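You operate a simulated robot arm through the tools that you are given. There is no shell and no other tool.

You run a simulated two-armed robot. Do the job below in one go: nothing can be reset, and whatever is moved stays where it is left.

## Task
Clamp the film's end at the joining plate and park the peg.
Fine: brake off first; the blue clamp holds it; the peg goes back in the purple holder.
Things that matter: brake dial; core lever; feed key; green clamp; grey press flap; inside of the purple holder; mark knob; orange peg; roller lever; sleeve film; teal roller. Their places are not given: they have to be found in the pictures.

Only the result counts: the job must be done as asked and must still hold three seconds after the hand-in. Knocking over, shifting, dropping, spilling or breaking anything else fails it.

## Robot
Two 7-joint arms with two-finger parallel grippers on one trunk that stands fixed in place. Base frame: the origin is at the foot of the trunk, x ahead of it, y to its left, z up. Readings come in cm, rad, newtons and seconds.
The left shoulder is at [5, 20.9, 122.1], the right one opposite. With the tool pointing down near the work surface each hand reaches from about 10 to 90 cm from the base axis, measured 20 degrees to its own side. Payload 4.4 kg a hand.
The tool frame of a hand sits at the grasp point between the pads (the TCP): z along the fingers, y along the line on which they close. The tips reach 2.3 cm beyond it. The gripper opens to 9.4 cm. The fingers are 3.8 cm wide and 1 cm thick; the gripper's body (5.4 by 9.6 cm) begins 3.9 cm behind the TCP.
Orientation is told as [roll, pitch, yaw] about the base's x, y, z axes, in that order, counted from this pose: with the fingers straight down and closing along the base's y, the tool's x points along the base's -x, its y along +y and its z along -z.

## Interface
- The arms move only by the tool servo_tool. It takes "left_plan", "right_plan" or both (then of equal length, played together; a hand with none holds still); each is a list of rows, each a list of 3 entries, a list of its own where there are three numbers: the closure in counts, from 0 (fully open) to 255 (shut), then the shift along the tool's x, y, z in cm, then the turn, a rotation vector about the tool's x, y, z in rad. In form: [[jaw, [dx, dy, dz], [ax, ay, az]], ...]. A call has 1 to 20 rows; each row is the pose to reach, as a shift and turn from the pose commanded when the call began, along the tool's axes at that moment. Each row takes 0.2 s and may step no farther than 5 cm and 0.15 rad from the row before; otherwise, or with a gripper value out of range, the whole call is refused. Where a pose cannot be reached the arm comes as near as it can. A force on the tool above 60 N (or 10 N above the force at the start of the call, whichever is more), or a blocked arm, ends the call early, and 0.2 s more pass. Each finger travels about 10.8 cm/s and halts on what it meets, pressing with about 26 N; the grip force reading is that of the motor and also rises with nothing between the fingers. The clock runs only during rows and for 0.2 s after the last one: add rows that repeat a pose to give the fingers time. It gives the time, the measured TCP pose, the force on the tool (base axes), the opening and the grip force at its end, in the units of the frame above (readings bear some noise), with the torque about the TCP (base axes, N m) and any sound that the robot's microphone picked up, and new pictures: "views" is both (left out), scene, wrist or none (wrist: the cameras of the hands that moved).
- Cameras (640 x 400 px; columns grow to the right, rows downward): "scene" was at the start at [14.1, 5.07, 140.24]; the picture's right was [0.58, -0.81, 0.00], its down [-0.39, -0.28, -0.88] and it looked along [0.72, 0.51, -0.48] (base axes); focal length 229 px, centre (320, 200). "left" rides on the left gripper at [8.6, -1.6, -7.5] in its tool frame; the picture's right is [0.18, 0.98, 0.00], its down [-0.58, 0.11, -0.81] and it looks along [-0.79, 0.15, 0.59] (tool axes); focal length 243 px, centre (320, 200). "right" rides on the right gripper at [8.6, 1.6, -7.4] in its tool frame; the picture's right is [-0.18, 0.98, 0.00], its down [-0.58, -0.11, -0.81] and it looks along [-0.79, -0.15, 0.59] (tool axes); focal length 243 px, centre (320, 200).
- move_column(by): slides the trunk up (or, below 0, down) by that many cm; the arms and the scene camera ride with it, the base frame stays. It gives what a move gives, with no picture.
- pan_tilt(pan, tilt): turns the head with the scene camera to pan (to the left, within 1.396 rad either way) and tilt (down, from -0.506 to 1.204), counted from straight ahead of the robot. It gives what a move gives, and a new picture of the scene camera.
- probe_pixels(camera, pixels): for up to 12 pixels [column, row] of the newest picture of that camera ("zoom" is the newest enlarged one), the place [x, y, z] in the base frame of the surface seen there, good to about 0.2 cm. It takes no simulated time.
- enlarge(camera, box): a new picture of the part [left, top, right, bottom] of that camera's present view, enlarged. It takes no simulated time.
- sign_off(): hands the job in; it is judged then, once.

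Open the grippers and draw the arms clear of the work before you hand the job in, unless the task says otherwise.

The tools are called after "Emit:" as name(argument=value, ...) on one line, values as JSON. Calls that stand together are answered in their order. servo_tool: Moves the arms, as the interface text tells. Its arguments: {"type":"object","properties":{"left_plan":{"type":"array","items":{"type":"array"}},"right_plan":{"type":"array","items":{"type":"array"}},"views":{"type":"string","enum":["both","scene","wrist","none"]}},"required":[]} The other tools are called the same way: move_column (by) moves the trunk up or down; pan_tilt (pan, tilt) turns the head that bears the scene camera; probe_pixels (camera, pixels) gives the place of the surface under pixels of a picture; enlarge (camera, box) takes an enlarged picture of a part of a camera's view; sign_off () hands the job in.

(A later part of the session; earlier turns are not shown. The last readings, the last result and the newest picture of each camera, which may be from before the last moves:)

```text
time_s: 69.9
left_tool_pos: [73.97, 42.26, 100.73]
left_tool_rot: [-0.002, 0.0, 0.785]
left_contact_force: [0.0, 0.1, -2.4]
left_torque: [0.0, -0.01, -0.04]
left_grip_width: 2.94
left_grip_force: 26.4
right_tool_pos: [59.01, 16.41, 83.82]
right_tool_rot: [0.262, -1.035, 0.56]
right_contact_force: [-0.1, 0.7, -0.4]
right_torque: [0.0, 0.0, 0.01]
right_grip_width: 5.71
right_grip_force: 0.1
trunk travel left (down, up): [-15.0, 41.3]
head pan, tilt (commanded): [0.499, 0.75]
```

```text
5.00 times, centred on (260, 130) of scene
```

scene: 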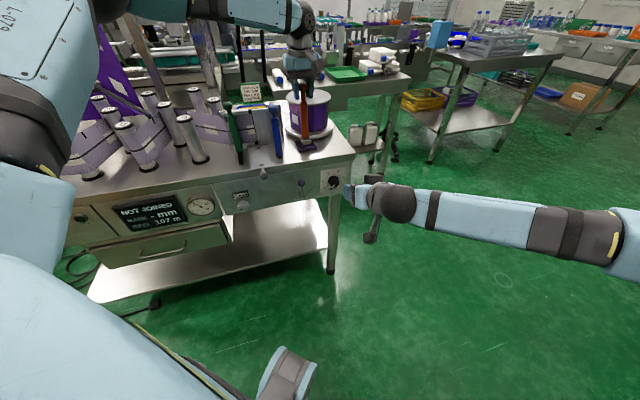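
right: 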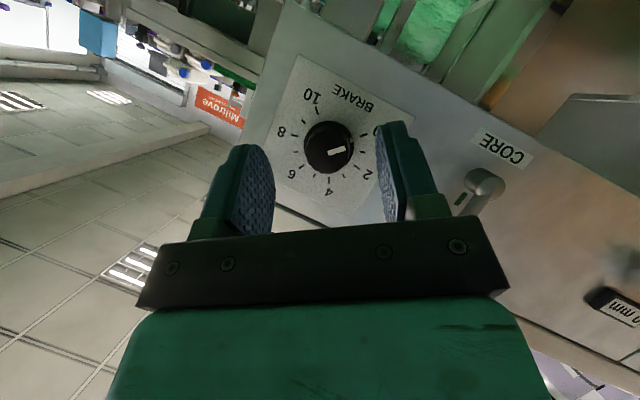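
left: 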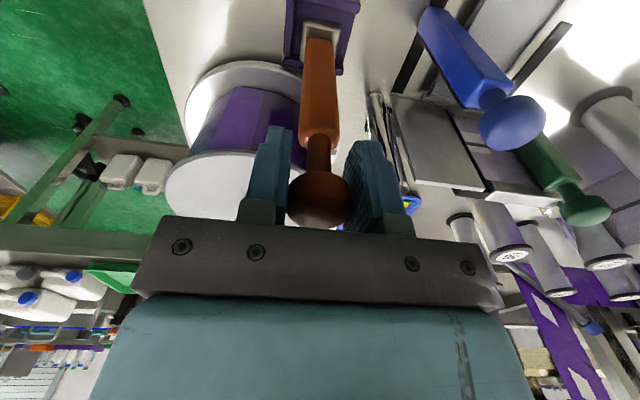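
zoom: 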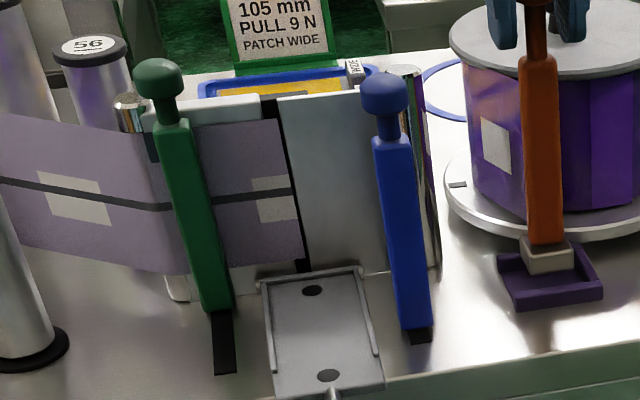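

Emit:
probe_pixels(camera="zoom", pixels=[[272, 105], [290, 200], [302, 262], [285, 99], [355, 96], [230, 100], [380, 265], [275, 180], [296, 250], [190, 110], [415, 75], [240, 130]])

Emit:
probe_pixels(camera="zoom", pixels=[[385, 80], [404, 105], [360, 105], [400, 330], [420, 335], [433, 325], [223, 370], [225, 300], [260, 275], [360, 268], [383, 380], [500, 270]])

```text
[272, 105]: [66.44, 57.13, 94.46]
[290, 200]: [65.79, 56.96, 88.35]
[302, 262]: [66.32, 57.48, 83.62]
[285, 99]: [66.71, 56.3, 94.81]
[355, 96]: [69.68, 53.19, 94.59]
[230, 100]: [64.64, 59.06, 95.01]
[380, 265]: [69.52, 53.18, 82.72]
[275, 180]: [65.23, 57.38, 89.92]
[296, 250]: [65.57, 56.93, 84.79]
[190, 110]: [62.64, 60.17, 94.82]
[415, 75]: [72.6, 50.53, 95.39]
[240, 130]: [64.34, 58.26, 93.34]
```

```text
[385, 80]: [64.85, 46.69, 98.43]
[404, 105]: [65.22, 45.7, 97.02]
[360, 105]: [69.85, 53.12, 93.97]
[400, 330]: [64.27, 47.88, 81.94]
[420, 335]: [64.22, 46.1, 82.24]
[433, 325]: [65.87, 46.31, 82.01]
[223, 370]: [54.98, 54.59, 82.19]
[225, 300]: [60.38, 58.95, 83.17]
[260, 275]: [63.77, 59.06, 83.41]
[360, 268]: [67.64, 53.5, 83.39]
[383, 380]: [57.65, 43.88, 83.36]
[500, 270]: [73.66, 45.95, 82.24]
```

Bench top is z≈82.1, plate top ≈94.9, and the joint gap is at u≈6.2–7.1 on the plate line v≈86.85. I carry the peg slowly left and slightly in, toward the space before the chrome pin, watching the pull.

Emit:
servo_tool(left_plan=[[255, [-0.2, 0.6, 0], [0, 0, 0]], [255, [-0.5, 1.3, 0], [0, 0, 0]], [255, [-0.8, 2.0, 0], [0, 0, 0]], [255, [-1.1, 2.7, 0], [0, 0, 0]], [255, [-1.4, 3.5, 0], [0, 0, 0]], [255, [-1.7, 4.2, 0], [0, 0, 0]], [255, [-2.0, 4.9, 0], [0, 0, 0]], [255, [-2.0, 4.9, 0], [0, 0, 0]]], views="both")

Emit:
enlarge(camera="scene", box=[240, 70, 340, 170])

```text
time_s: 71.7
left_tool_pos: [71.99, 47.24, 100.72]
left_tool_rot: [-0.002, 0.001, 0.787]
left_contact_force: [0.3, -1.1, -3.3]
left_torque: [0.01, 0.02, 0.0]
left_grip_width: 2.94
left_grip_force: 25.9
right_tool_pos: [58.96, 16.49, 83.91]
right_tool_rot: [0.262, -1.033, 0.562]
right_contact_force: [0.8, 0.4, 0.7]
right_torque: [-0.01, 0.01, 0.01]
right_grip_width: 5.7
right_grip_force: 0.1
trunk travel left (down, up): [-15.0, 41.3]
head pan, tilt (commanded): [0.499, 0.75]
```

scene: 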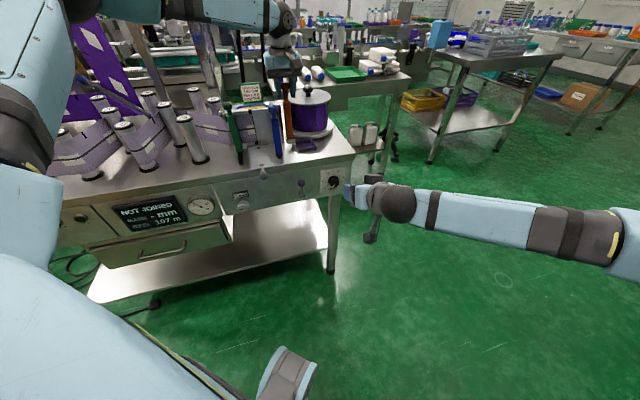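
left: 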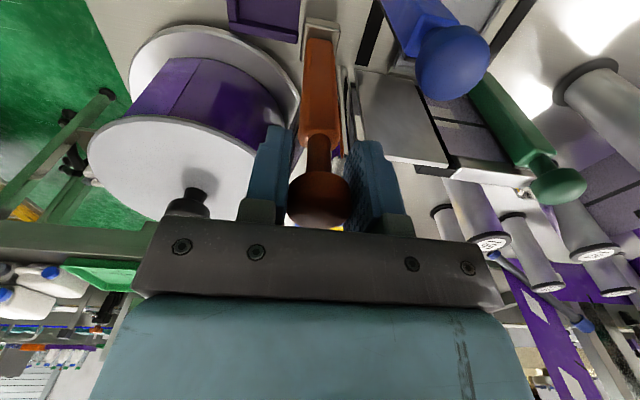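

```text
4.00 times, centred on (290, 120) of scene
```

zoom: 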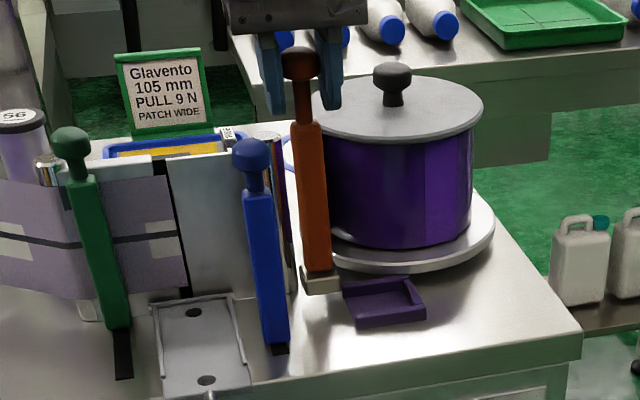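

The peg is at u≈17.5, v≈84.3 with only about 1 N of side pull. I rotate it a quarter turn clockwise so that the film leaves it along the plate direction.

Emit:
servo_tool(left_plan=[[255, [0, 0, 0], [0, 0, 0.131]], [255, [0, 0, 0], [0, 0, 0.262]], [255, [0, 0, 0], [0, 0, 0.393]], [255, [0, 0, 0], [0, 0, 0.524]], [255, [0, 0, 0], [0, 0, 0.654]], [255, [0, 0, 0], [0, 0, 0.785]], [255, [0, 0, 0], [0, 0, 0.916]], [255, [0, 0, 0], [0, 0, 1.047]], [255, [0, 0, 0], [0, 0, 1.178]], [255, [0, 0, 0], [0, 0, 1.309]], [255, [0, 0, 0], [0, 0, 1.44]], [255, [0, 0, 0], [0, 0, 1.571]], [255, [0, 0, 0], [0, 0, 1.571]]], views="both")

Emit:
enlarge(camera="scene", box=[240, 70, 340, 170])

Emit:
enlarge(camera="left", box=[250, 0, 450, 140])

```text
time_s: 74.5
left_tool_pos: [71.81, 47.21, 100.71]
left_tool_rot: [0.001, -0.002, -0.787]
left_contact_force: [0.1, 0.6, -3.2]
left_torque: [0.02, 0.02, -0.02]
left_grip_width: 2.96
left_grip_force: 26.0
right_tool_pos: [59.0, 16.43, 83.95]
right_tool_rot: [0.262, -1.032, 0.56]
right_contact_force: [0.1, -0.9, 0.2]
right_torque: [0.0, -0.01, -0.03]
right_grip_width: 5.71
right_grip_force: 0.1
trunk travel left (down, up): [-15.0, 41.3]
head pan, tilt (commanded): [0.499, 0.75]
```

scene: 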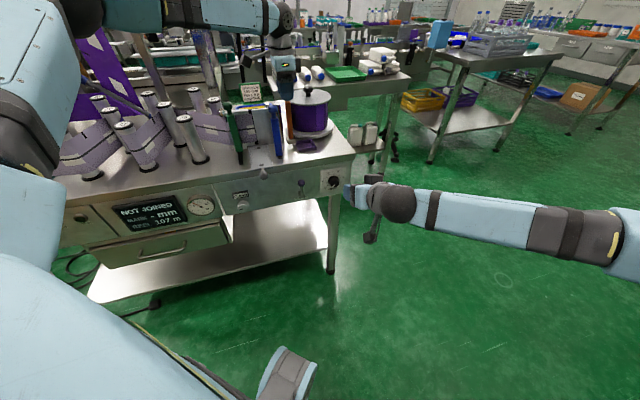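
left: 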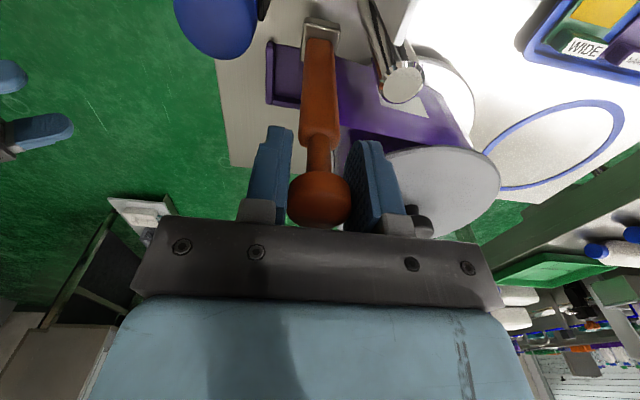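

```text
4.00 times, centred on (290, 120) of scene
```

zoom: 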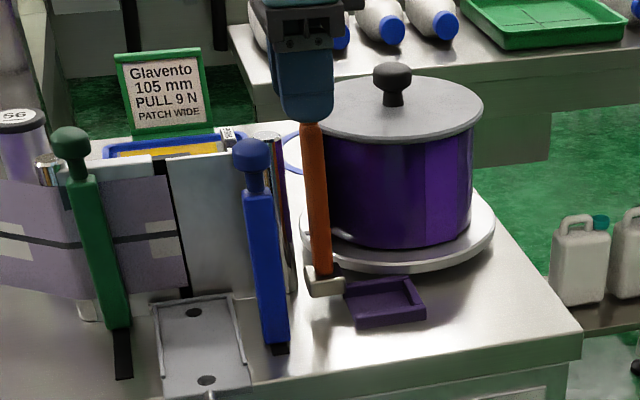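

```text
2.86 times, centred on (350, 70) of left
```

zoom: 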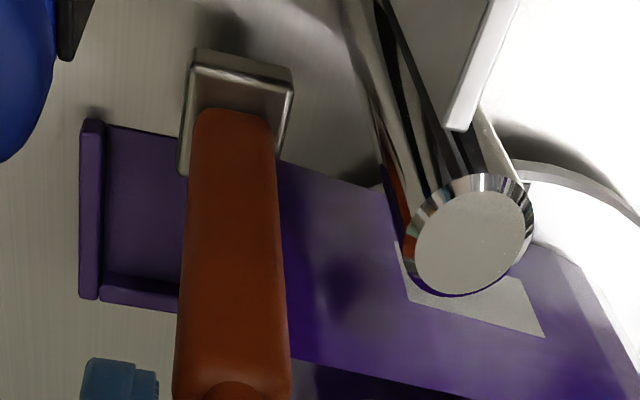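

The film now runs from the peg past the pin's front toward the reel. The press flap lies flat in front of the plate, so I probe its height and extent before carrying the peg over it.

Emit:
enlarge(camera="scene", box=[235, 125, 295, 185])

```text
6.67 times, centred on (265, 155) of scene
```

zoom: 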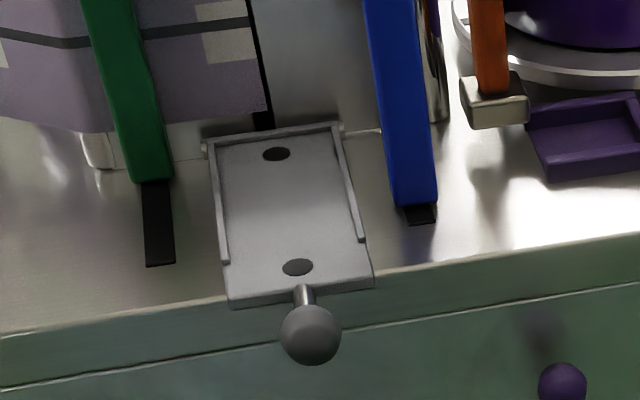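

Emit:
probe_pixels(camera="zoom", pixels=[[215, 145], [340, 128], [275, 153], [270, 200], [298, 266], [222, 255], [358, 230], [228, 300], [375, 280], [320, 160], [240, 160], [330, 148]])

Emit:
probe_pixels(camera="zoom", pixels=[[262, 118], [290, 115], [380, 130], [495, 115], [495, 85], [520, 95], [465, 90], [600, 130], [560, 165], [630, 100], [550, 120], [155, 180]])

```text
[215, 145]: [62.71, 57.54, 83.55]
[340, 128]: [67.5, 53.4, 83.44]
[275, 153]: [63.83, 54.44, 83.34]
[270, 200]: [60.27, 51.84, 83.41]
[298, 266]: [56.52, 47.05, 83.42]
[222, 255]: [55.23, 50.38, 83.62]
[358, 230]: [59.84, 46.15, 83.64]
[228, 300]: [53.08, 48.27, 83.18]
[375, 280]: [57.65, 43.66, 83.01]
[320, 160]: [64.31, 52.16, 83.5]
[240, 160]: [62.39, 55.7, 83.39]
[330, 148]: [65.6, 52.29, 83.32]
```

```text
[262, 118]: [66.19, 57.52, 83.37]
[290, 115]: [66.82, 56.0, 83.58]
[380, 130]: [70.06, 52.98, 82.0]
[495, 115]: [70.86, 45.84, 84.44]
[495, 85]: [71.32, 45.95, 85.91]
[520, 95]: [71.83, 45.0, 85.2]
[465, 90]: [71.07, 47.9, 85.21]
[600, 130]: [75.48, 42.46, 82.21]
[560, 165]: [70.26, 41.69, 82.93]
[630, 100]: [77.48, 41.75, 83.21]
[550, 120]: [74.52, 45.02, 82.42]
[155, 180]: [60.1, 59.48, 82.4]
```

The flap's top is at z≈83.4–83.6 over u≈3.5–10.2, so the peg's foot (bottom now ≈83.9) clears it. I probe the film's edges near the peg to learn its height there.

Emit:
enlarge(camera="left", box=[280, 0, 480, 160])

```text
2.50 times, centred on (380, 80) of left
```

zoom: 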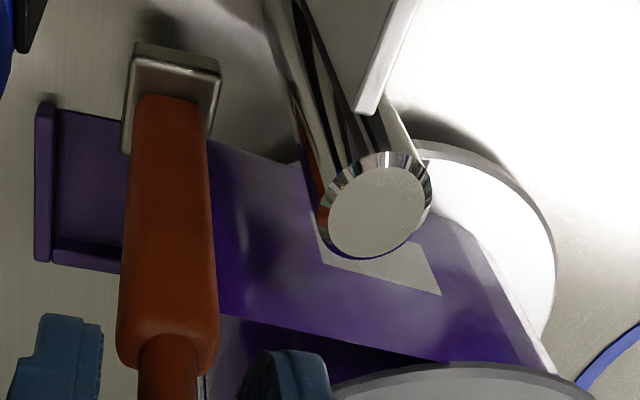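

Emit:
probe_pixels(camera="zoom", pixels=[[216, 146], [225, 160], [225, 300], [222, 312], [260, 240], [300, 300], [430, 350], [480, 250], [440, 230], [320, 250], [270, 170], [290, 330]])

```text
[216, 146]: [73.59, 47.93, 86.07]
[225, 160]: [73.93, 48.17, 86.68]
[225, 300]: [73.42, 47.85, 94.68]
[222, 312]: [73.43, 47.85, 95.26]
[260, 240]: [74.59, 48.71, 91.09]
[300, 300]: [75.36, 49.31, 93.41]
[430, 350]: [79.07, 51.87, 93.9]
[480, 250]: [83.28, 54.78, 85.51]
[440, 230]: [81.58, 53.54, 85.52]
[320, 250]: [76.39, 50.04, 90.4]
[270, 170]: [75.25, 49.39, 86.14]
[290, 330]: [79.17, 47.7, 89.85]
```

The film follows the peg and comes off its right face now. I draw the peg left along the plate front to the joint gap, past the pin and behind the blue clamp, at about 4 cm/s.

Emit:
servo_tool(left_plan=[[255, [0.8, 0.1, 0], [0, 0, 0]], [255, [1.6, 0.15, 0], [0, 0, 0]], [255, [2.4, 0.2, 0], [0, 0, 0]], [255, [3.2, 0.2, 0], [0, 0, 0]], [255, [4.0, 0.2, 0], [0, 0, 0]], [255, [4.8, 0.2, 0], [0, 0, 0]], [255, [5.6, 0.2, 0], [0, 0, 0]], [255, [6.4, 0.2, 0], [0, 0, 0]], [255, [6.4, 0.2, 0], [0, 0, 0]]], views="both")

Emit:
enlarge(camera="scene", box=[230, 80, 320, 165])

```text
time_s: 76.5
left_tool_pos: [67.59, 51.87, 100.7]
left_tool_rot: [0.0, -0.001, -0.786]
left_contact_force: [2.8, -2.4, -1.3]
left_torque: [-0.37, -0.52, 0.04]
left_grip_width: 2.92
left_grip_force: 26.1
right_tool_pos: [59.04, 16.26, 83.93]
right_tool_rot: [0.267, -1.033, 0.56]
right_contact_force: [-0.1, -0.1, 0.5]
right_torque: [0.0, 0.02, 0.02]
right_grip_width: 5.71
right_grip_force: 0.1
trunk travel left (down, up): [-15.0, 41.3]
head pan, tilt (commanded): [0.499, 0.75]
```

scene: 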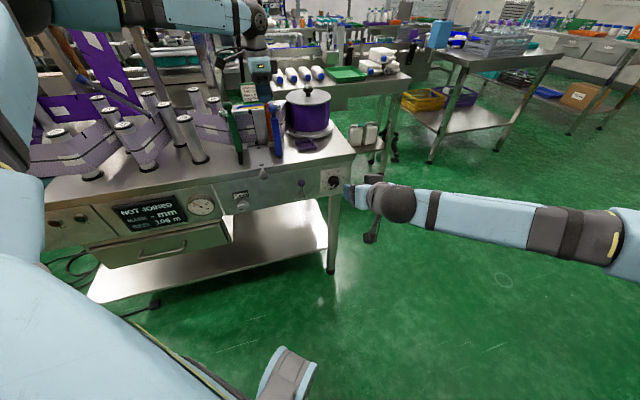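
left: 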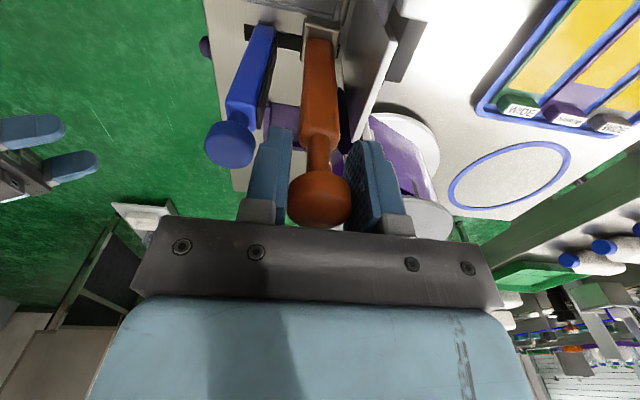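

```text
4.71 times, centred on (275, 122) of scene
```

zoom: 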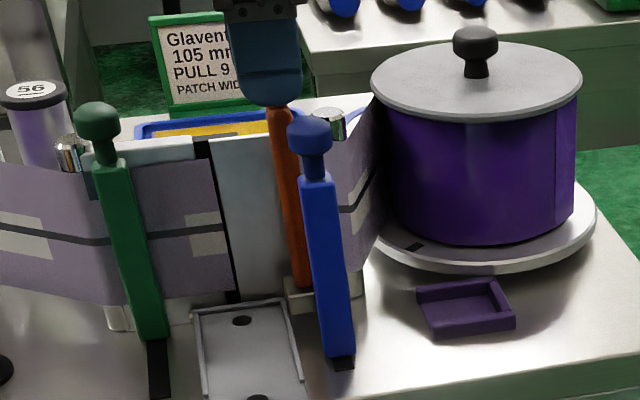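

The film now runs round the pin and the reel pays out (106 m) with about 3.7 N of pull. I look closer at the peg's foot and film before going on.

Emit:
enlarge(camera="scene", box=[270, 95, 320, 155])

Emit:
enlarge(camera="left", box=[230, 0, 430, 140])

```text
6.67 times, centred on (295, 125) of scene
```

zoom: 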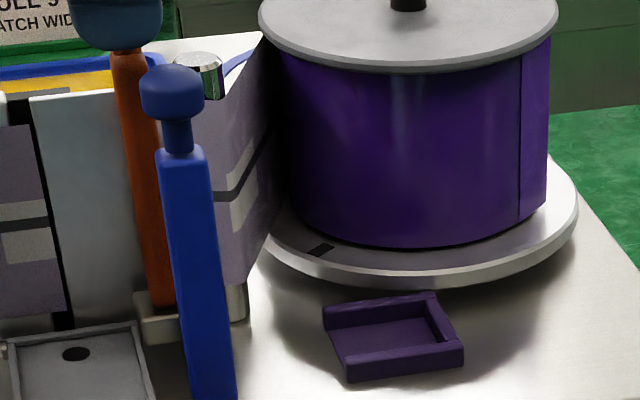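

```text
2.86 times, centred on (330, 70) of left
```

zoom: 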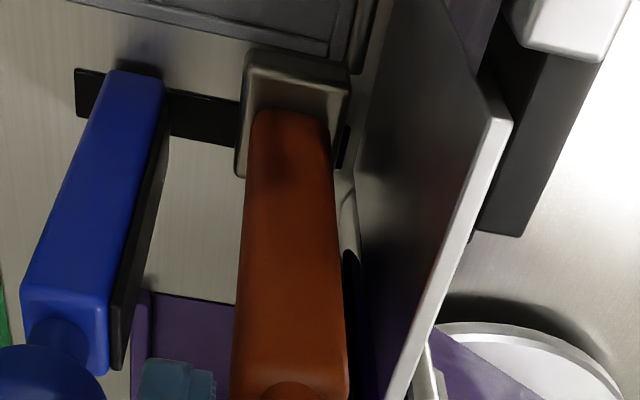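

The light block beside the blue bar is just the pin's base; the film lies in front of the pin. I probe the peg's handle at several heights to check its tilt.

Emit:
probe_pixels(camera="zoom", pixels=[[290, 130], [290, 200], [290, 270], [290, 350], [240, 170], [340, 95], [260, 60], [350, 75], [410, 200], [345, 230]])

```text
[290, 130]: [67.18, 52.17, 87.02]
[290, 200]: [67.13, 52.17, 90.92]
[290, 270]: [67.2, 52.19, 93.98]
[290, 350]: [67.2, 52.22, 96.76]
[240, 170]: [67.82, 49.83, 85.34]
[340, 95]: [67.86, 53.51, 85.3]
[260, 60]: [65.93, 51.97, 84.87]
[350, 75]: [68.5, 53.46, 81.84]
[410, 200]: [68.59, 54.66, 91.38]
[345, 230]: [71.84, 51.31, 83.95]
```

The peg is upright. I continue to the joint: another 5.1 cm left and 0.6 cm toward the plate.

Emit:
servo_tool(left_plan=[[255, [0.8, 0.1, 0], [0, 0, 0]], [255, [1.6, 0.2, 0], [0, 0, 0]], [255, [2.4, 0.3, 0], [0, 0, 0]], [255, [3.2, 0.4, 0], [0, 0, 0]], [255, [4.0, 0.5, 0], [0, 0, 0]], [255, [4.6, 0.6, 0], [0, 0, 0]], [255, [5.1, 0.6, 0], [0, 0, 0]], [255, [5.1, 0.6, 0.1], [0, 0, 0]]], views="both")

Emit:
enlarge(camera="scene", box=[230, 80, 320, 165])

Emit:
enlarge(camera="left", box=[230, 0, 430, 140])

```text
time_s: 78.3
left_tool_pos: [64.45, 55.93, 100.73]
left_tool_rot: [0.002, -0.002, -0.782]
left_contact_force: [-1.1, 2.5, 4.9]
left_torque: [0.25, 0.15, 0.05]
left_grip_width: 2.97
left_grip_force: 25.7
right_tool_pos: [58.8, 16.41, 84.04]
right_tool_rot: [0.26, -1.034, 0.561]
right_contact_force: [0.3, 0.1, 1.3]
right_torque: [0.01, 0.0, 0.0]
right_grip_width: 5.7
right_grip_force: 0.0
trunk travel left (down, up): [-15.0, 41.3]
head pan, tilt (commanded): [0.499, 0.75]
```

scene: 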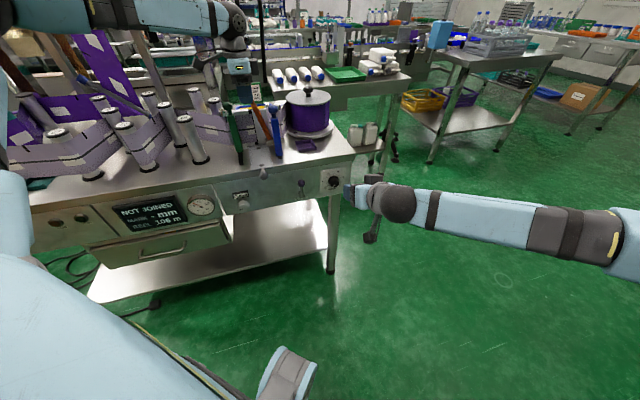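
left: 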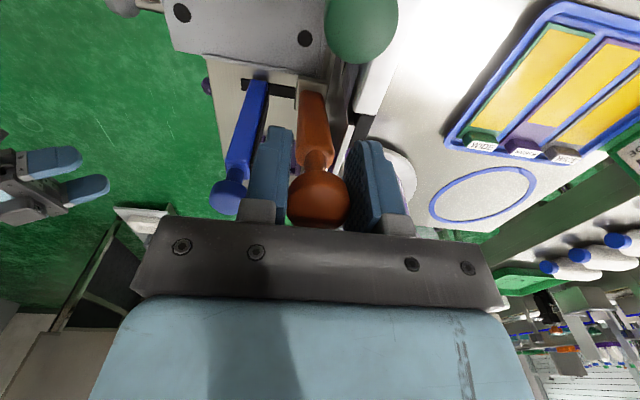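

```text
4.71 times, centred on (275, 122) of scene
```

zoom: 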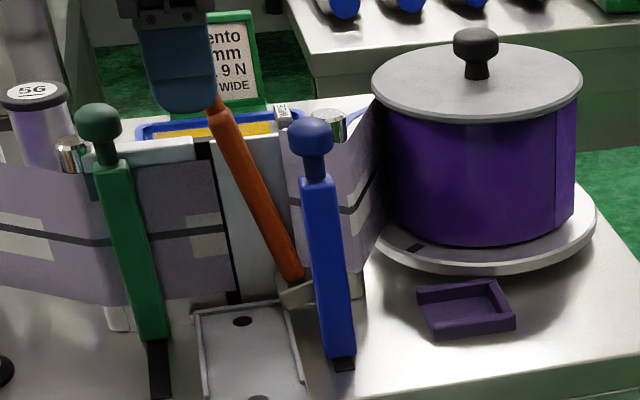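

```text
2.86 times, centred on (330, 70) of left
```

zoom: 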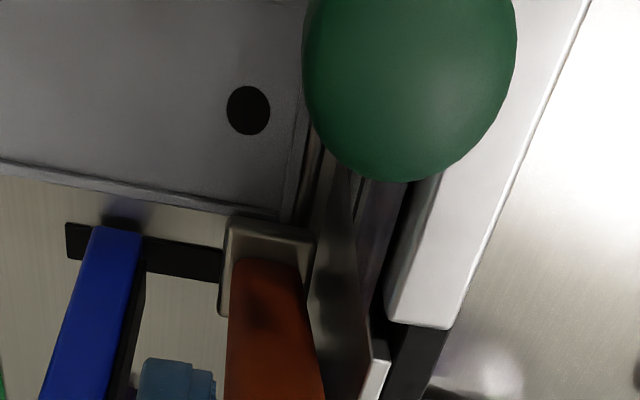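

The peg tilted because its knob pivots about the finger line while the film pulls sideways; the foot stayed near u≈10.5. I bring the knob back over the foot first.

Emit:
servo_tool(left_plan=[[255, [-0.8, -0.1, 0], [0, 0, 0]], [255, [-1.6, -0.2, 0], [0, 0, 0]], [255, [-2.4, -0.4, 0], [0, 0, 0]], [255, [-3.2, -0.5, 0], [0, 0, 0]], [255, [-4.0, -0.6, 0], [0, 0, 0]], [255, [-4.6, -0.6, 0], [0, 0, 0]], [255, [-4.6, -0.6, 0], [0, 0, 0]]], views="both")

Emit:
enlarge(camera="scene", box=[230, 80, 320, 165])

Emit:
enlarge(camera="left", box=[230, 0, 430, 140])

```text
time_s: 79.9
left_tool_pos: [67.34, 52.27, 100.62]
left_tool_rot: [0.0, -0.001, -0.786]
left_contact_force: [0.0, 1.0, -2.3]
left_torque: [0.01, 0.08, -0.01]
left_grip_width: 2.95
left_grip_force: 26.0
right_tool_pos: [58.97, 16.42, 84.01]
right_tool_rot: [0.261, -1.033, 0.563]
right_contact_force: [0.4, -0.3, 0.2]
right_torque: [0.01, 0.02, 0.03]
right_grip_width: 5.73
right_grip_force: 0.0
trunk travel left (down, up): [-15.0, 41.3]
head pan, tilt (commanded): [0.499, 0.75]
```

scene: 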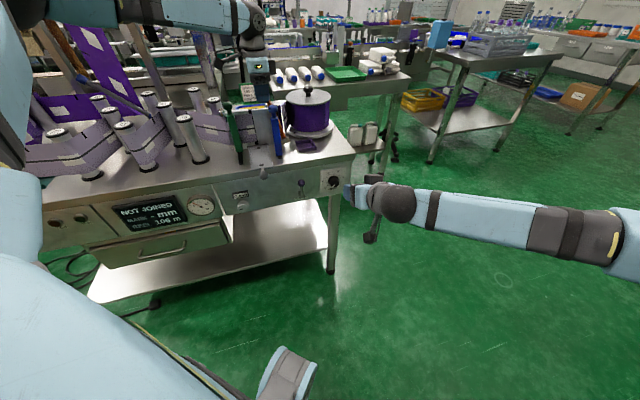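
left: 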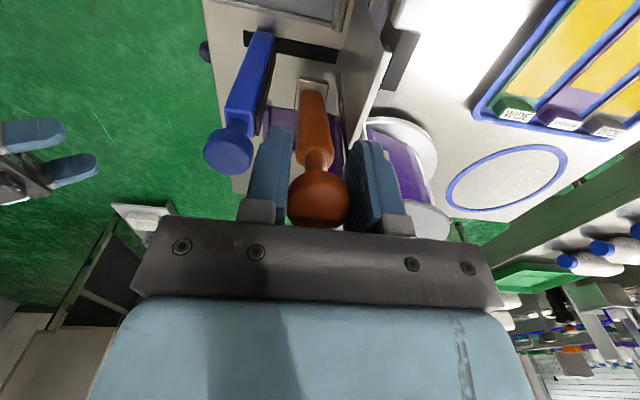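

```text
4.71 times, centred on (275, 122) of scene
```

zoom: 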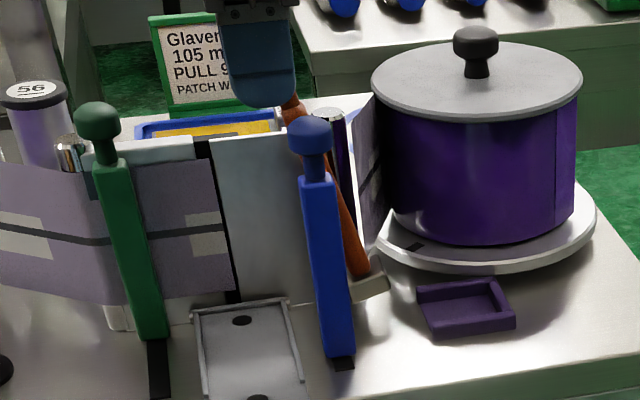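

```text
2.86 times, centred on (330, 70) of left
```

zoom: 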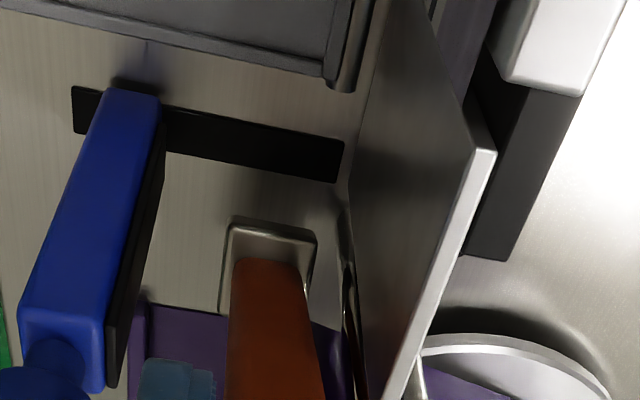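

The peg kept its tilt in the grip, foot toward the right. I measure that tilt by probing the handle, then will straighten it by tilting the hand about the finger line.

Emit:
probe_pixels(camera="zoom", pixels=[[270, 280], [272, 320], [275, 360], [277, 390], [230, 235], [310, 240], [270, 230], [222, 300]])

Emit:
enlarge(camera="scene", box=[270, 95, 330, 155])

```text
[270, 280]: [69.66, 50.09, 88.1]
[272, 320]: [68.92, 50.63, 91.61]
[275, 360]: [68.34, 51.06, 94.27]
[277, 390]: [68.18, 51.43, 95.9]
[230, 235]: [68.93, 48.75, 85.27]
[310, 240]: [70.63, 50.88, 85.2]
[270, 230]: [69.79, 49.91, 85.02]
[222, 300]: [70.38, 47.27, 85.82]
```

```text
6.67 times, centred on (300, 125) of scene
```

zoom: 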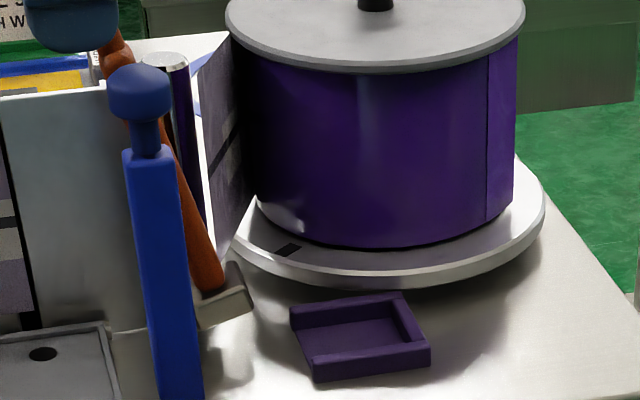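

The tilt is about 14° (0.25 rad), foot to the right. I tilt the hand 0.25 rad about the finger line to set the peg upright.

Emit:
servo_tool(left_plan=[[255, [0, 0, -0.3], [0, 0.06, 0]], [255, [0, 0, -0.4], [0, 0.125, 0]], [255, [0, 0, -0.4], [0, 0.19, 0]], [255, [0, 0, -0.4], [0, 0.25, 0]], [255, [0, 0, -0.4], [0, 0.25, 0]]], views="both")

Emit:
enlarge(camera="scene", box=[230, 80, 320, 165])

```text
time_s: 81.1
left_tool_pos: [67.22, 52.32, 100.97]
left_tool_rot: [0.0, 0.249, -0.783]
left_contact_force: [-0.6, 0.2, -2.9]
left_torque: [0.01, 0.03, 0.03]
left_grip_width: 2.95
left_grip_force: 26.4
right_tool_pos: [59.09, 16.38, 83.97]
right_tool_rot: [0.263, -1.032, 0.561]
right_contact_force: [-0.1, -0.2, -0.2]
right_torque: [-0.01, -0.01, 0.02]
right_grip_width: 5.71
right_grip_force: 0.1
trunk travel left (down, up): [-15.0, 41.3]
head pan, tilt (commanded): [0.499, 0.75]
```

scene: 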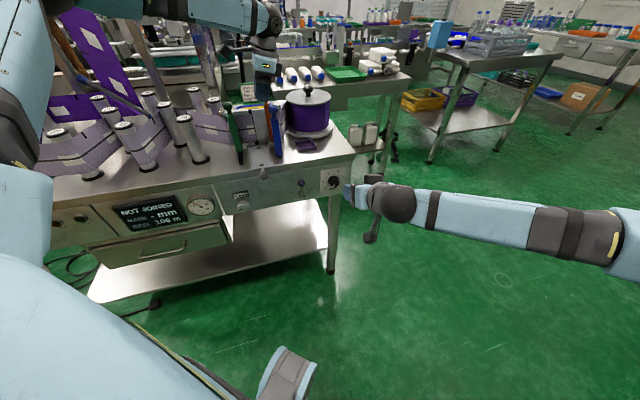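
left: 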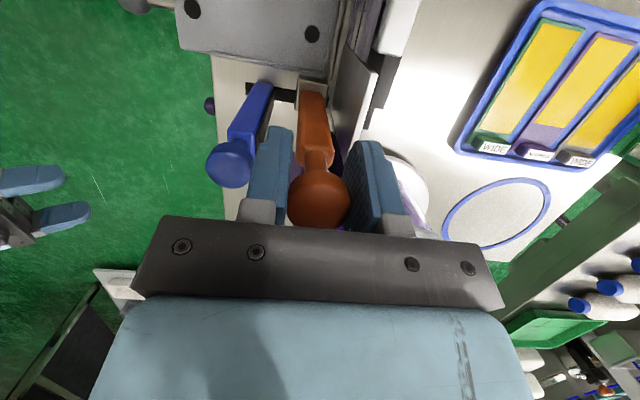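

```text
4.71 times, centred on (275, 122) of scene
```

zoom: 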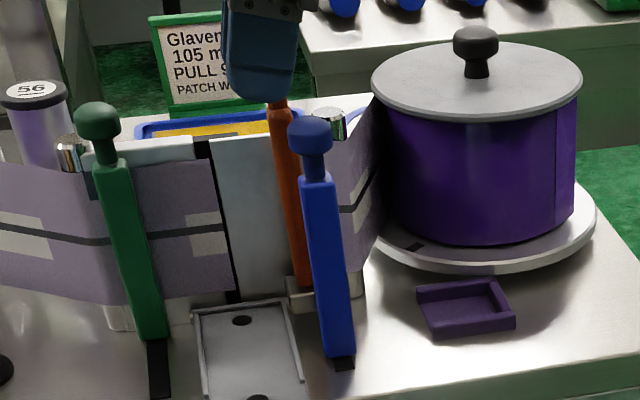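

The peg is upright again and the pull is only about 0.6 N. I turn it back a quarter turn (about the vertical) so that the fingers close along the plate direction, which resists the film's pull, and lift 0.5 cm more.

Emit:
servo_tool(left_plan=[[255, [0.05, 0, -0.2], [0.032, 0, -0.127]], [255, [0.1, 0, -0.4], [0.065, 0, -0.254]], [255, [0.12, 0, -0.48], [0.097, 0, -0.38]], [255, [0.12, 0, -0.48], [0.129, 0, -0.507]], [255, [0.12, 0, -0.48], [0.162, 0, -0.634]], [255, [0.12, 0, -0.48], [0.194, 0, -0.761]], [255, [0.12, 0, -0.48], [0.226, 0, -0.888]], [255, [0.12, 0, -0.48], [0.259, 0, -1.015]], [255, [0.12, 0, -0.48], [0.291, 0, -1.142]], [255, [0.12, 0, -0.48], [0.323, 0, -1.268]], [255, [0.12, 0, -0.48], [0.356, 0, -1.395]], [255, [0.12, 0, -0.48], [0.388, 0, -1.522]], [255, [0.12, 0, -0.48], [0.388, 0, -1.522]]], views="both")

Emit:
enlarge(camera="scene", box=[230, 80, 320, 165])

Emit:
enlarge(camera="left", box=[230, 0, 430, 140])

```text
time_s: 83.9
left_tool_pos: [67.22, 52.12, 101.56]
left_tool_rot: [-0.001, 0.251, 0.788]
left_contact_force: [-0.1, -0.3, -2.5]
left_torque: [0.0, 0.01, 0.01]
left_grip_width: 2.98
left_grip_force: 25.9
right_tool_pos: [58.94, 16.45, 83.78]
right_tool_rot: [0.261, -1.033, 0.561]
right_contact_force: [1.3, 0.5, 0.0]
right_torque: [0.01, -0.01, 0.01]
right_grip_width: 5.73
right_grip_force: 0.1
trunk travel left (down, up): [-15.0, 41.3]
head pan, tilt (commanded): [0.499, 0.75]
```

scene: 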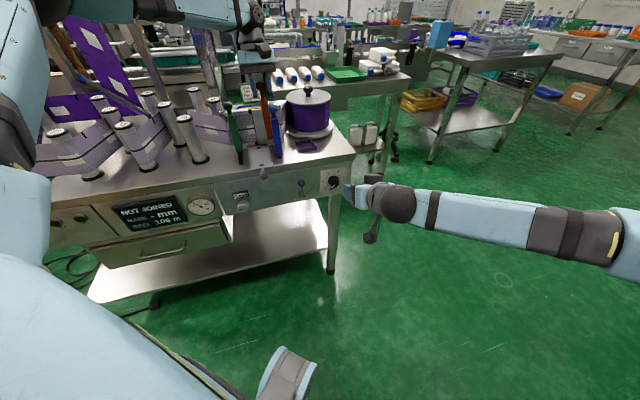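
left: 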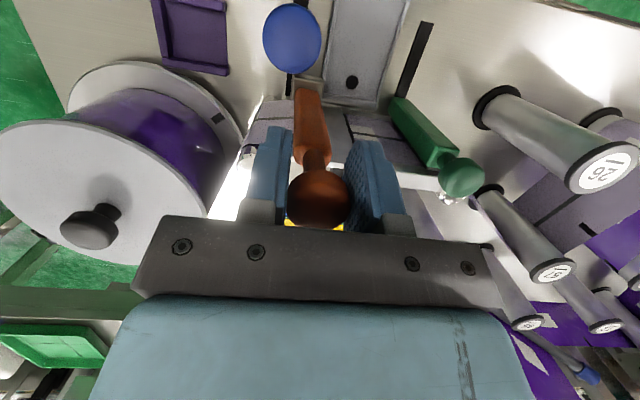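

```text
4.71 times, centred on (275, 122) of scene
```

zoom: 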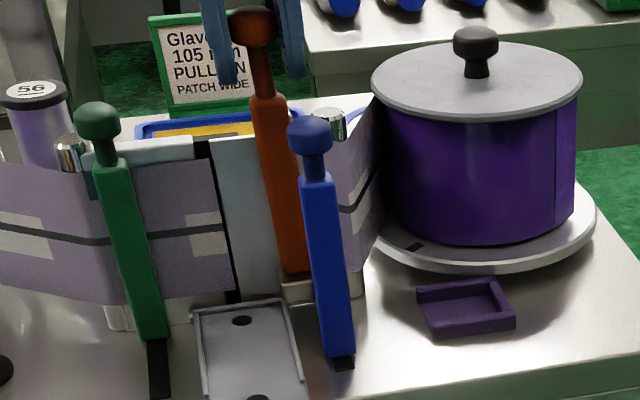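

```text
2.86 times, centred on (330, 70) of left
```

zoom: 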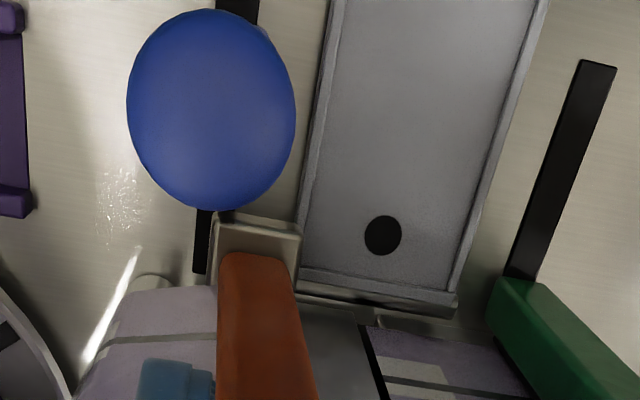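

The peg is upright with the fingers now closing along the plate. I draw it slowly 4.6 cm left over the flap's rail, with the foot about 1 cm above the flap.

Emit:
servo_tool(left_plan=[[255, [0, 0.4, 0], [0, 0, 0]], [255, [0, 0.8, 0], [0, 0, 0]], [255, [0, 1.2, 0], [0, 0, 0]], [255, [0, 1.6, 0], [0, 0, 0]], [255, [0, 2.0, 0], [0, 0, 0]], [255, [0, 2.4, 0], [0, 0, 0]], [255, [0, 2.8, 0], [0, 0, 0]], [255, [0, 3.2, 0], [0, 0, 0]], [255, [0, 3.6, 0], [0, 0, 0]], [255, [0, 4.0, 0], [0, 0, 0]], [255, [0, 4.4, 0], [0, 0, 0]], [255, [0, 4.6, 0], [0, 0, 0]], [255, [0, 4.6, 0], [0, 0, 0]]], views="both")

Emit:
enlarge(camera="scene", box=[230, 80, 320, 165])

Emit:
enlarge(camera="left", box=[230, 0, 430, 140])

```text
time_s: 86.7
left_tool_pos: [64.08, 55.47, 101.52]
left_tool_rot: [0.0, 0.25, 0.787]
left_contact_force: [0.8, 0.0, -3.0]
left_torque: [-0.02, 0.0, 0.0]
left_grip_width: 2.95
left_grip_force: 26.5
right_tool_pos: [59.01, 16.45, 83.98]
right_tool_rot: [0.261, -1.033, 0.561]
right_contact_force: [-0.7, 0.3, 0.5]
right_torque: [0.01, 0.0, 0.0]
right_grip_width: 5.69
right_grip_force: 0.2
trunk travel left (down, up): [-15.0, 41.3]
head pan, tilt (commanded): [0.499, 0.75]
```

scene: 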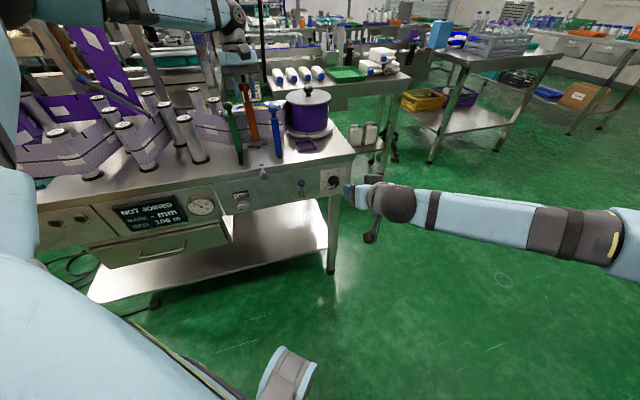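
left: 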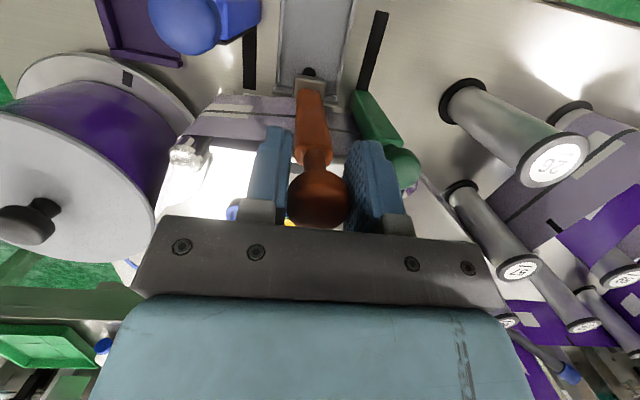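

```text
4.71 times, centred on (275, 122) of scene
```

zoom: 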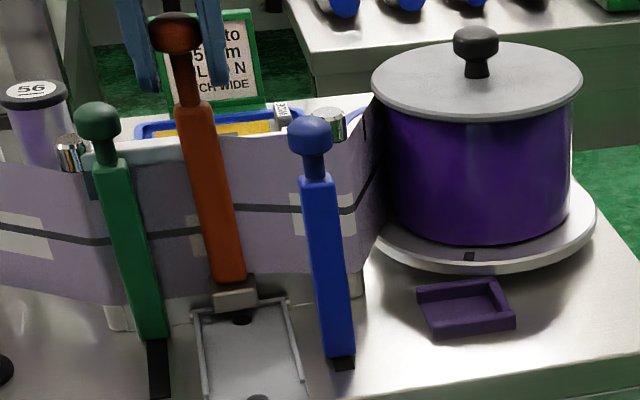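

```text
2.86 times, centred on (330, 70) of left
```

zoom: 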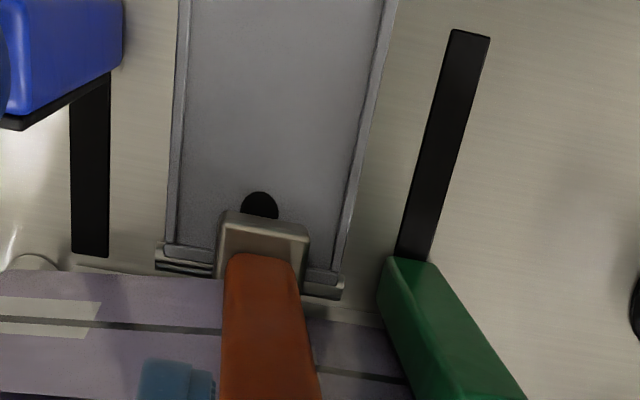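

The film now lies along the plate from the pin to the peg at the joint, with almost no pull. It is about 2 cm too high, so I lower the peg until its foot is just above the flap and move it 0.35 cm nearer the plate.

Emit:
servo_tool(left_plan=[[255, [-0.16, 0, 0.27], [0, 0, 0]], [255, [-0.32, 0, 0.54], [0, 0, 0]], [255, [-0.48, 0, 0.81], [0, 0, 0]], [255, [-0.61, 0, 1.0], [0, 0, 0]], [255, [-0.61, 0, 1.0], [0, 0, 0]]], views="both")

Emit:
enlarge(camera="scene", box=[240, 90, 300, 150])

```text
time_s: 87.9
left_tool_pos: [64.05, 55.52, 100.83]
left_tool_rot: [-0.003, 0.244, 0.785]
left_contact_force: [1.5, -3.5, 23.2]
left_torque: [0.01, -0.33, -0.02]
left_grip_width: 3.0
left_grip_force: 26.1
right_tool_pos: [58.78, 16.33, 84.14]
right_tool_rot: [0.262, -1.039, 0.56]
right_contact_force: [-0.1, 0.2, -0.9]
right_torque: [-0.04, 0.01, 0.02]
right_grip_width: 5.73
right_grip_force: 0.1
trunk travel left (down, up): [-15.0, 41.3]
head pan, tilt (commanded): [0.499, 0.75]
```

scene: 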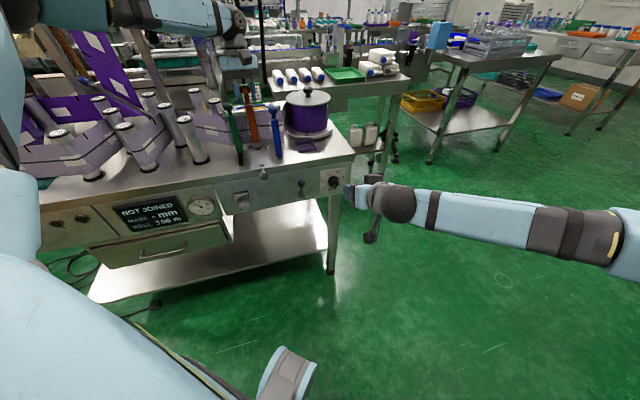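
left: 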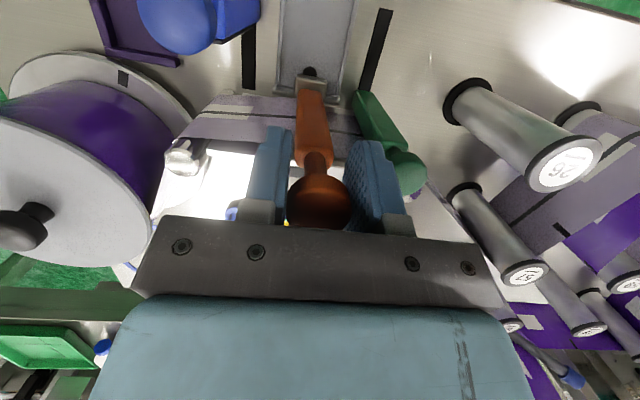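

```text
6.67 times, centred on (270, 120) of scene
```

zoom: 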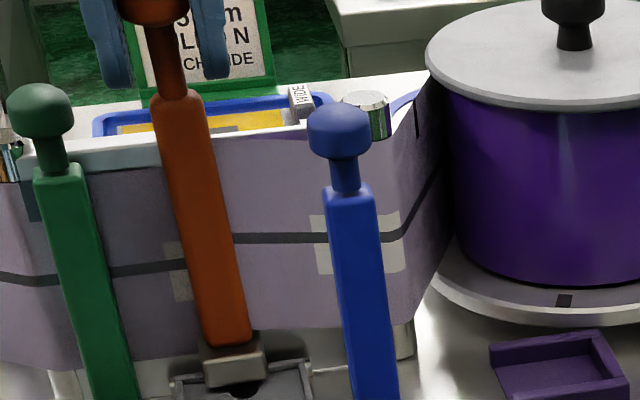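

The foot has met the flap's hinge (23 N up), so this is as low as it goes; the film is about 1.2 cm above the old one. I raise the left hand 0.45 cm to take the load off and start bringing the right hand with closed fingers in front of the blue clamp.

Emit:
servo_tool(left_plan=[[255, [0.05, 0, -0.2], [0, 0, 0]], [255, [0.11, 0, -0.44], [0, 0, 0]], [255, [0.11, 0, -0.44], [0, 0, 0]]], views="wrist")

Emit:
enlarge(camera="left", box=[230, 0, 430, 140])

```text
time_s: 88.7
left_tool_pos: [64.12, 55.77, 100.84]
left_tool_rot: [0.001, 0.252, 0.789]
left_contact_force: [-2.5, -3.8, 3.0]
left_torque: [-0.58, 0.37, 0.01]
left_grip_width: 2.99
left_grip_force: 25.8
right_tool_pos: [58.85, 16.43, 84.03]
right_tool_rot: [0.264, -1.037, 0.56]
right_contact_force: [-0.8, 0.4, -0.6]
right_torque: [0.01, -0.02, 0.02]
right_grip_width: 5.73
right_grip_force: 0.2
trunk travel left (down, up): [-15.0, 41.3]
head pan, tilt (commanded): [0.499, 0.75]
```

left: 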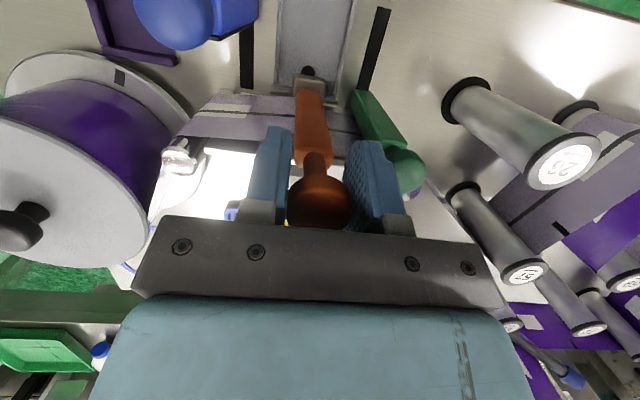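

```text
2.86 times, centred on (330, 70) of left
```

zoom: 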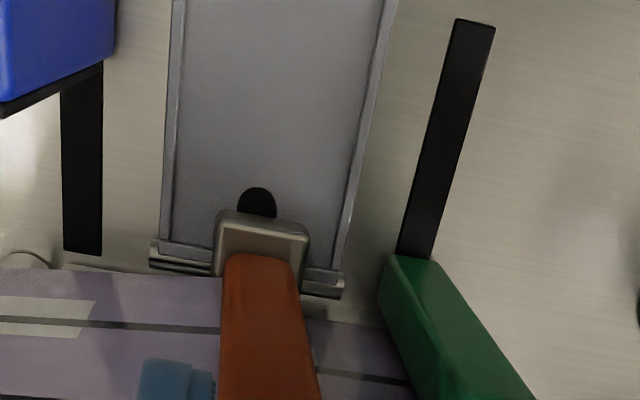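

A 4.5 N push away from the plate remains, so the foot touches the plate or hinge. I back off 0.4 cm from the plate.

Emit:
servo_tool(left_plan=[[255, [0.2, 0, 0.05], [0, 0, 0]], [255, [0.39, 0, 0.1], [0, 0, 0]], [255, [0.39, 0, 0.1], [0, 0, 0]]], views="none")

```text
time_s: 89.5
left_tool_pos: [63.92, 55.44, 100.83]
left_tool_rot: [0.0, 0.25, 0.785]
left_contact_force: [-0.3, 0.4, -2.4]
left_torque: [-0.01, -0.02, -0.02]
left_grip_width: 2.95
left_grip_force: 26.4
right_tool_pos: [58.94, 16.41, 84.0]
right_tool_rot: [0.261, -1.033, 0.561]
right_contact_force: [0.1, -0.7, 0.0]
right_torque: [-0.03, -0.04, 0.01]
right_grip_width: 5.73
right_grip_force: 0.0
trunk travel left (down, up): [-15.0, 41.3]
head pan, tilt (commanded): [0.499, 0.75]
```

The peg now hangs free at u≈6.0, v≈84.4. I probe the dark lines on the new and old film to measure the height difference.

Emit:
enlarge(camera="scene", box=[240, 90, 300, 150])

```text
6.67 times, centred on (270, 120) of scene
```

zoom: 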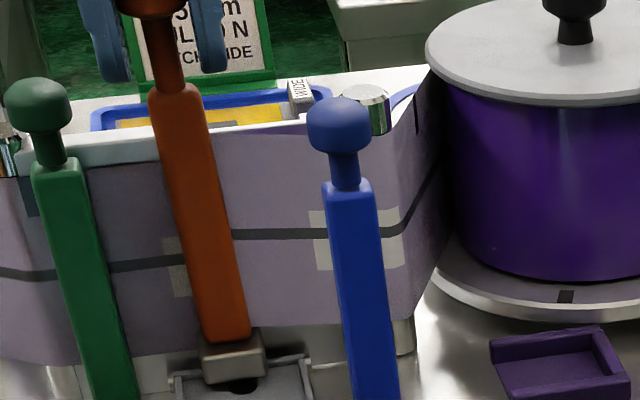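

Emit:
probe_pixels(camera="zoom", pixels=[[250, 234], [300, 234], [390, 230], [150, 265], [120, 268], [20, 273], [420, 200], [270, 128], [260, 325], [140, 340], [150, 165], [230, 370]])

```text
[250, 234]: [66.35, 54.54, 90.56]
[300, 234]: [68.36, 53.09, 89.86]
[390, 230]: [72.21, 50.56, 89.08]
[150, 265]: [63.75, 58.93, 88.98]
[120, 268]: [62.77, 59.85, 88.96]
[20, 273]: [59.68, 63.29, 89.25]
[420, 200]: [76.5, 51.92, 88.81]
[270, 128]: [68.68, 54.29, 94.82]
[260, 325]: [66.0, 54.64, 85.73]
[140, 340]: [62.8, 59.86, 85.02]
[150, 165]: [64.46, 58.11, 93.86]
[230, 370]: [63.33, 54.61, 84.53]
```

At the clamp line the film is only ~0.5 cm high but slants up to +1.6 cm at the peg. I move the peg forward off the hinge bar (v≈83.5) and lower it onto the flap's flat part to reduce the slant.

Emit:
servo_tool(left_plan=[[255, [0.44, 0, 0.11], [0, 0, 0]], [255, [0.87, 0, 0.22], [0, 0, 0]], [255, [0.82, 0, 0.42], [0, 0, 0]], [255, [0.77, 0, 0.61], [0, 0, 0]], [255, [0.72, 0, 0.8], [0, 0, 0]], [255, [0.72, 0, 0.8], [0, 0, 0]]], views="wrist")

Emit:
enlarge(camera="left", box=[230, 0, 430, 140])

```text
time_s: 90.9
left_tool_pos: [63.14, 54.48, 100.86]
left_tool_rot: [-0.003, 0.245, 0.786]
left_contact_force: [2.5, -2.4, 22.0]
left_torque: [0.2, -0.48, -0.03]
left_grip_width: 2.96
left_grip_force: 26.2
right_tool_pos: [58.84, 16.29, 84.17]
right_tool_rot: [0.263, -1.037, 0.561]
right_contact_force: [-0.1, -0.5, -0.4]
right_torque: [0.03, 0.03, 0.0]
right_grip_width: 5.71
right_grip_force: 0.1
trunk travel left (down, up): [-15.0, 41.3]
head pan, tilt (commanded): [0.499, 0.75]
```

left: 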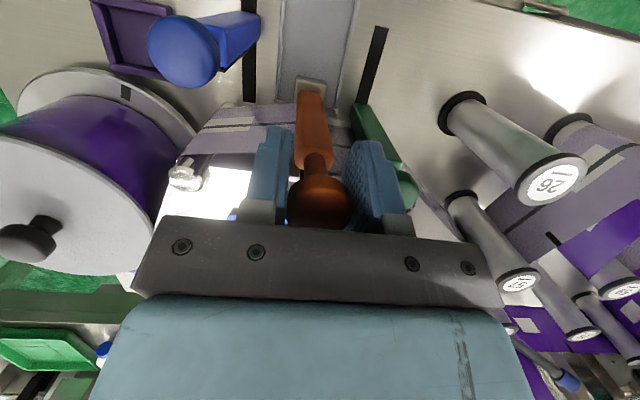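

```text
2.86 times, centred on (330, 70) of left
```

zoom: 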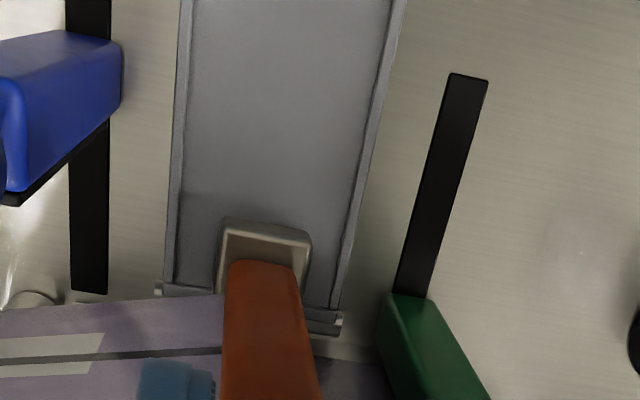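

The foot rests on the flap at the same height here, so nothing is gained; this is the lowest the film end can be. I return to v≈84.4 with the foot just clear of the flap.

Emit:
servo_tool(left_plan=[[255, [0.1, 0, -0.4], [0, 0, 0]], [255, [0.14, 0, -0.55], [0, 0, 0]], [255, [-0.3, 0, -0.67], [0, 0, 0]], [255, [-0.72, 0, -0.77], [0, 0, 0]], [255, [-0.72, 0, -0.77], [0, 0, 0]]], views="none")

```text
time_s: 92.1
left_tool_pos: [63.89, 55.39, 100.91]
left_tool_rot: [0.0, 0.249, 0.785]
left_contact_force: [0.1, 0.9, -3.0]
left_torque: [0.01, 0.02, 0.02]
left_grip_width: 2.95
left_grip_force: 25.9
right_tool_pos: [58.96, 16.47, 84.04]
right_tool_rot: [0.261, -1.033, 0.561]
right_contact_force: [1.6, 0.2, 0.0]
right_torque: [-0.01, 0.03, -0.02]
right_grip_width: 5.72
right_grip_force: 0.2
trunk travel left (down, up): [-15.0, 41.3]
head pan, tilt (commanded): [0.499, 0.75]
```

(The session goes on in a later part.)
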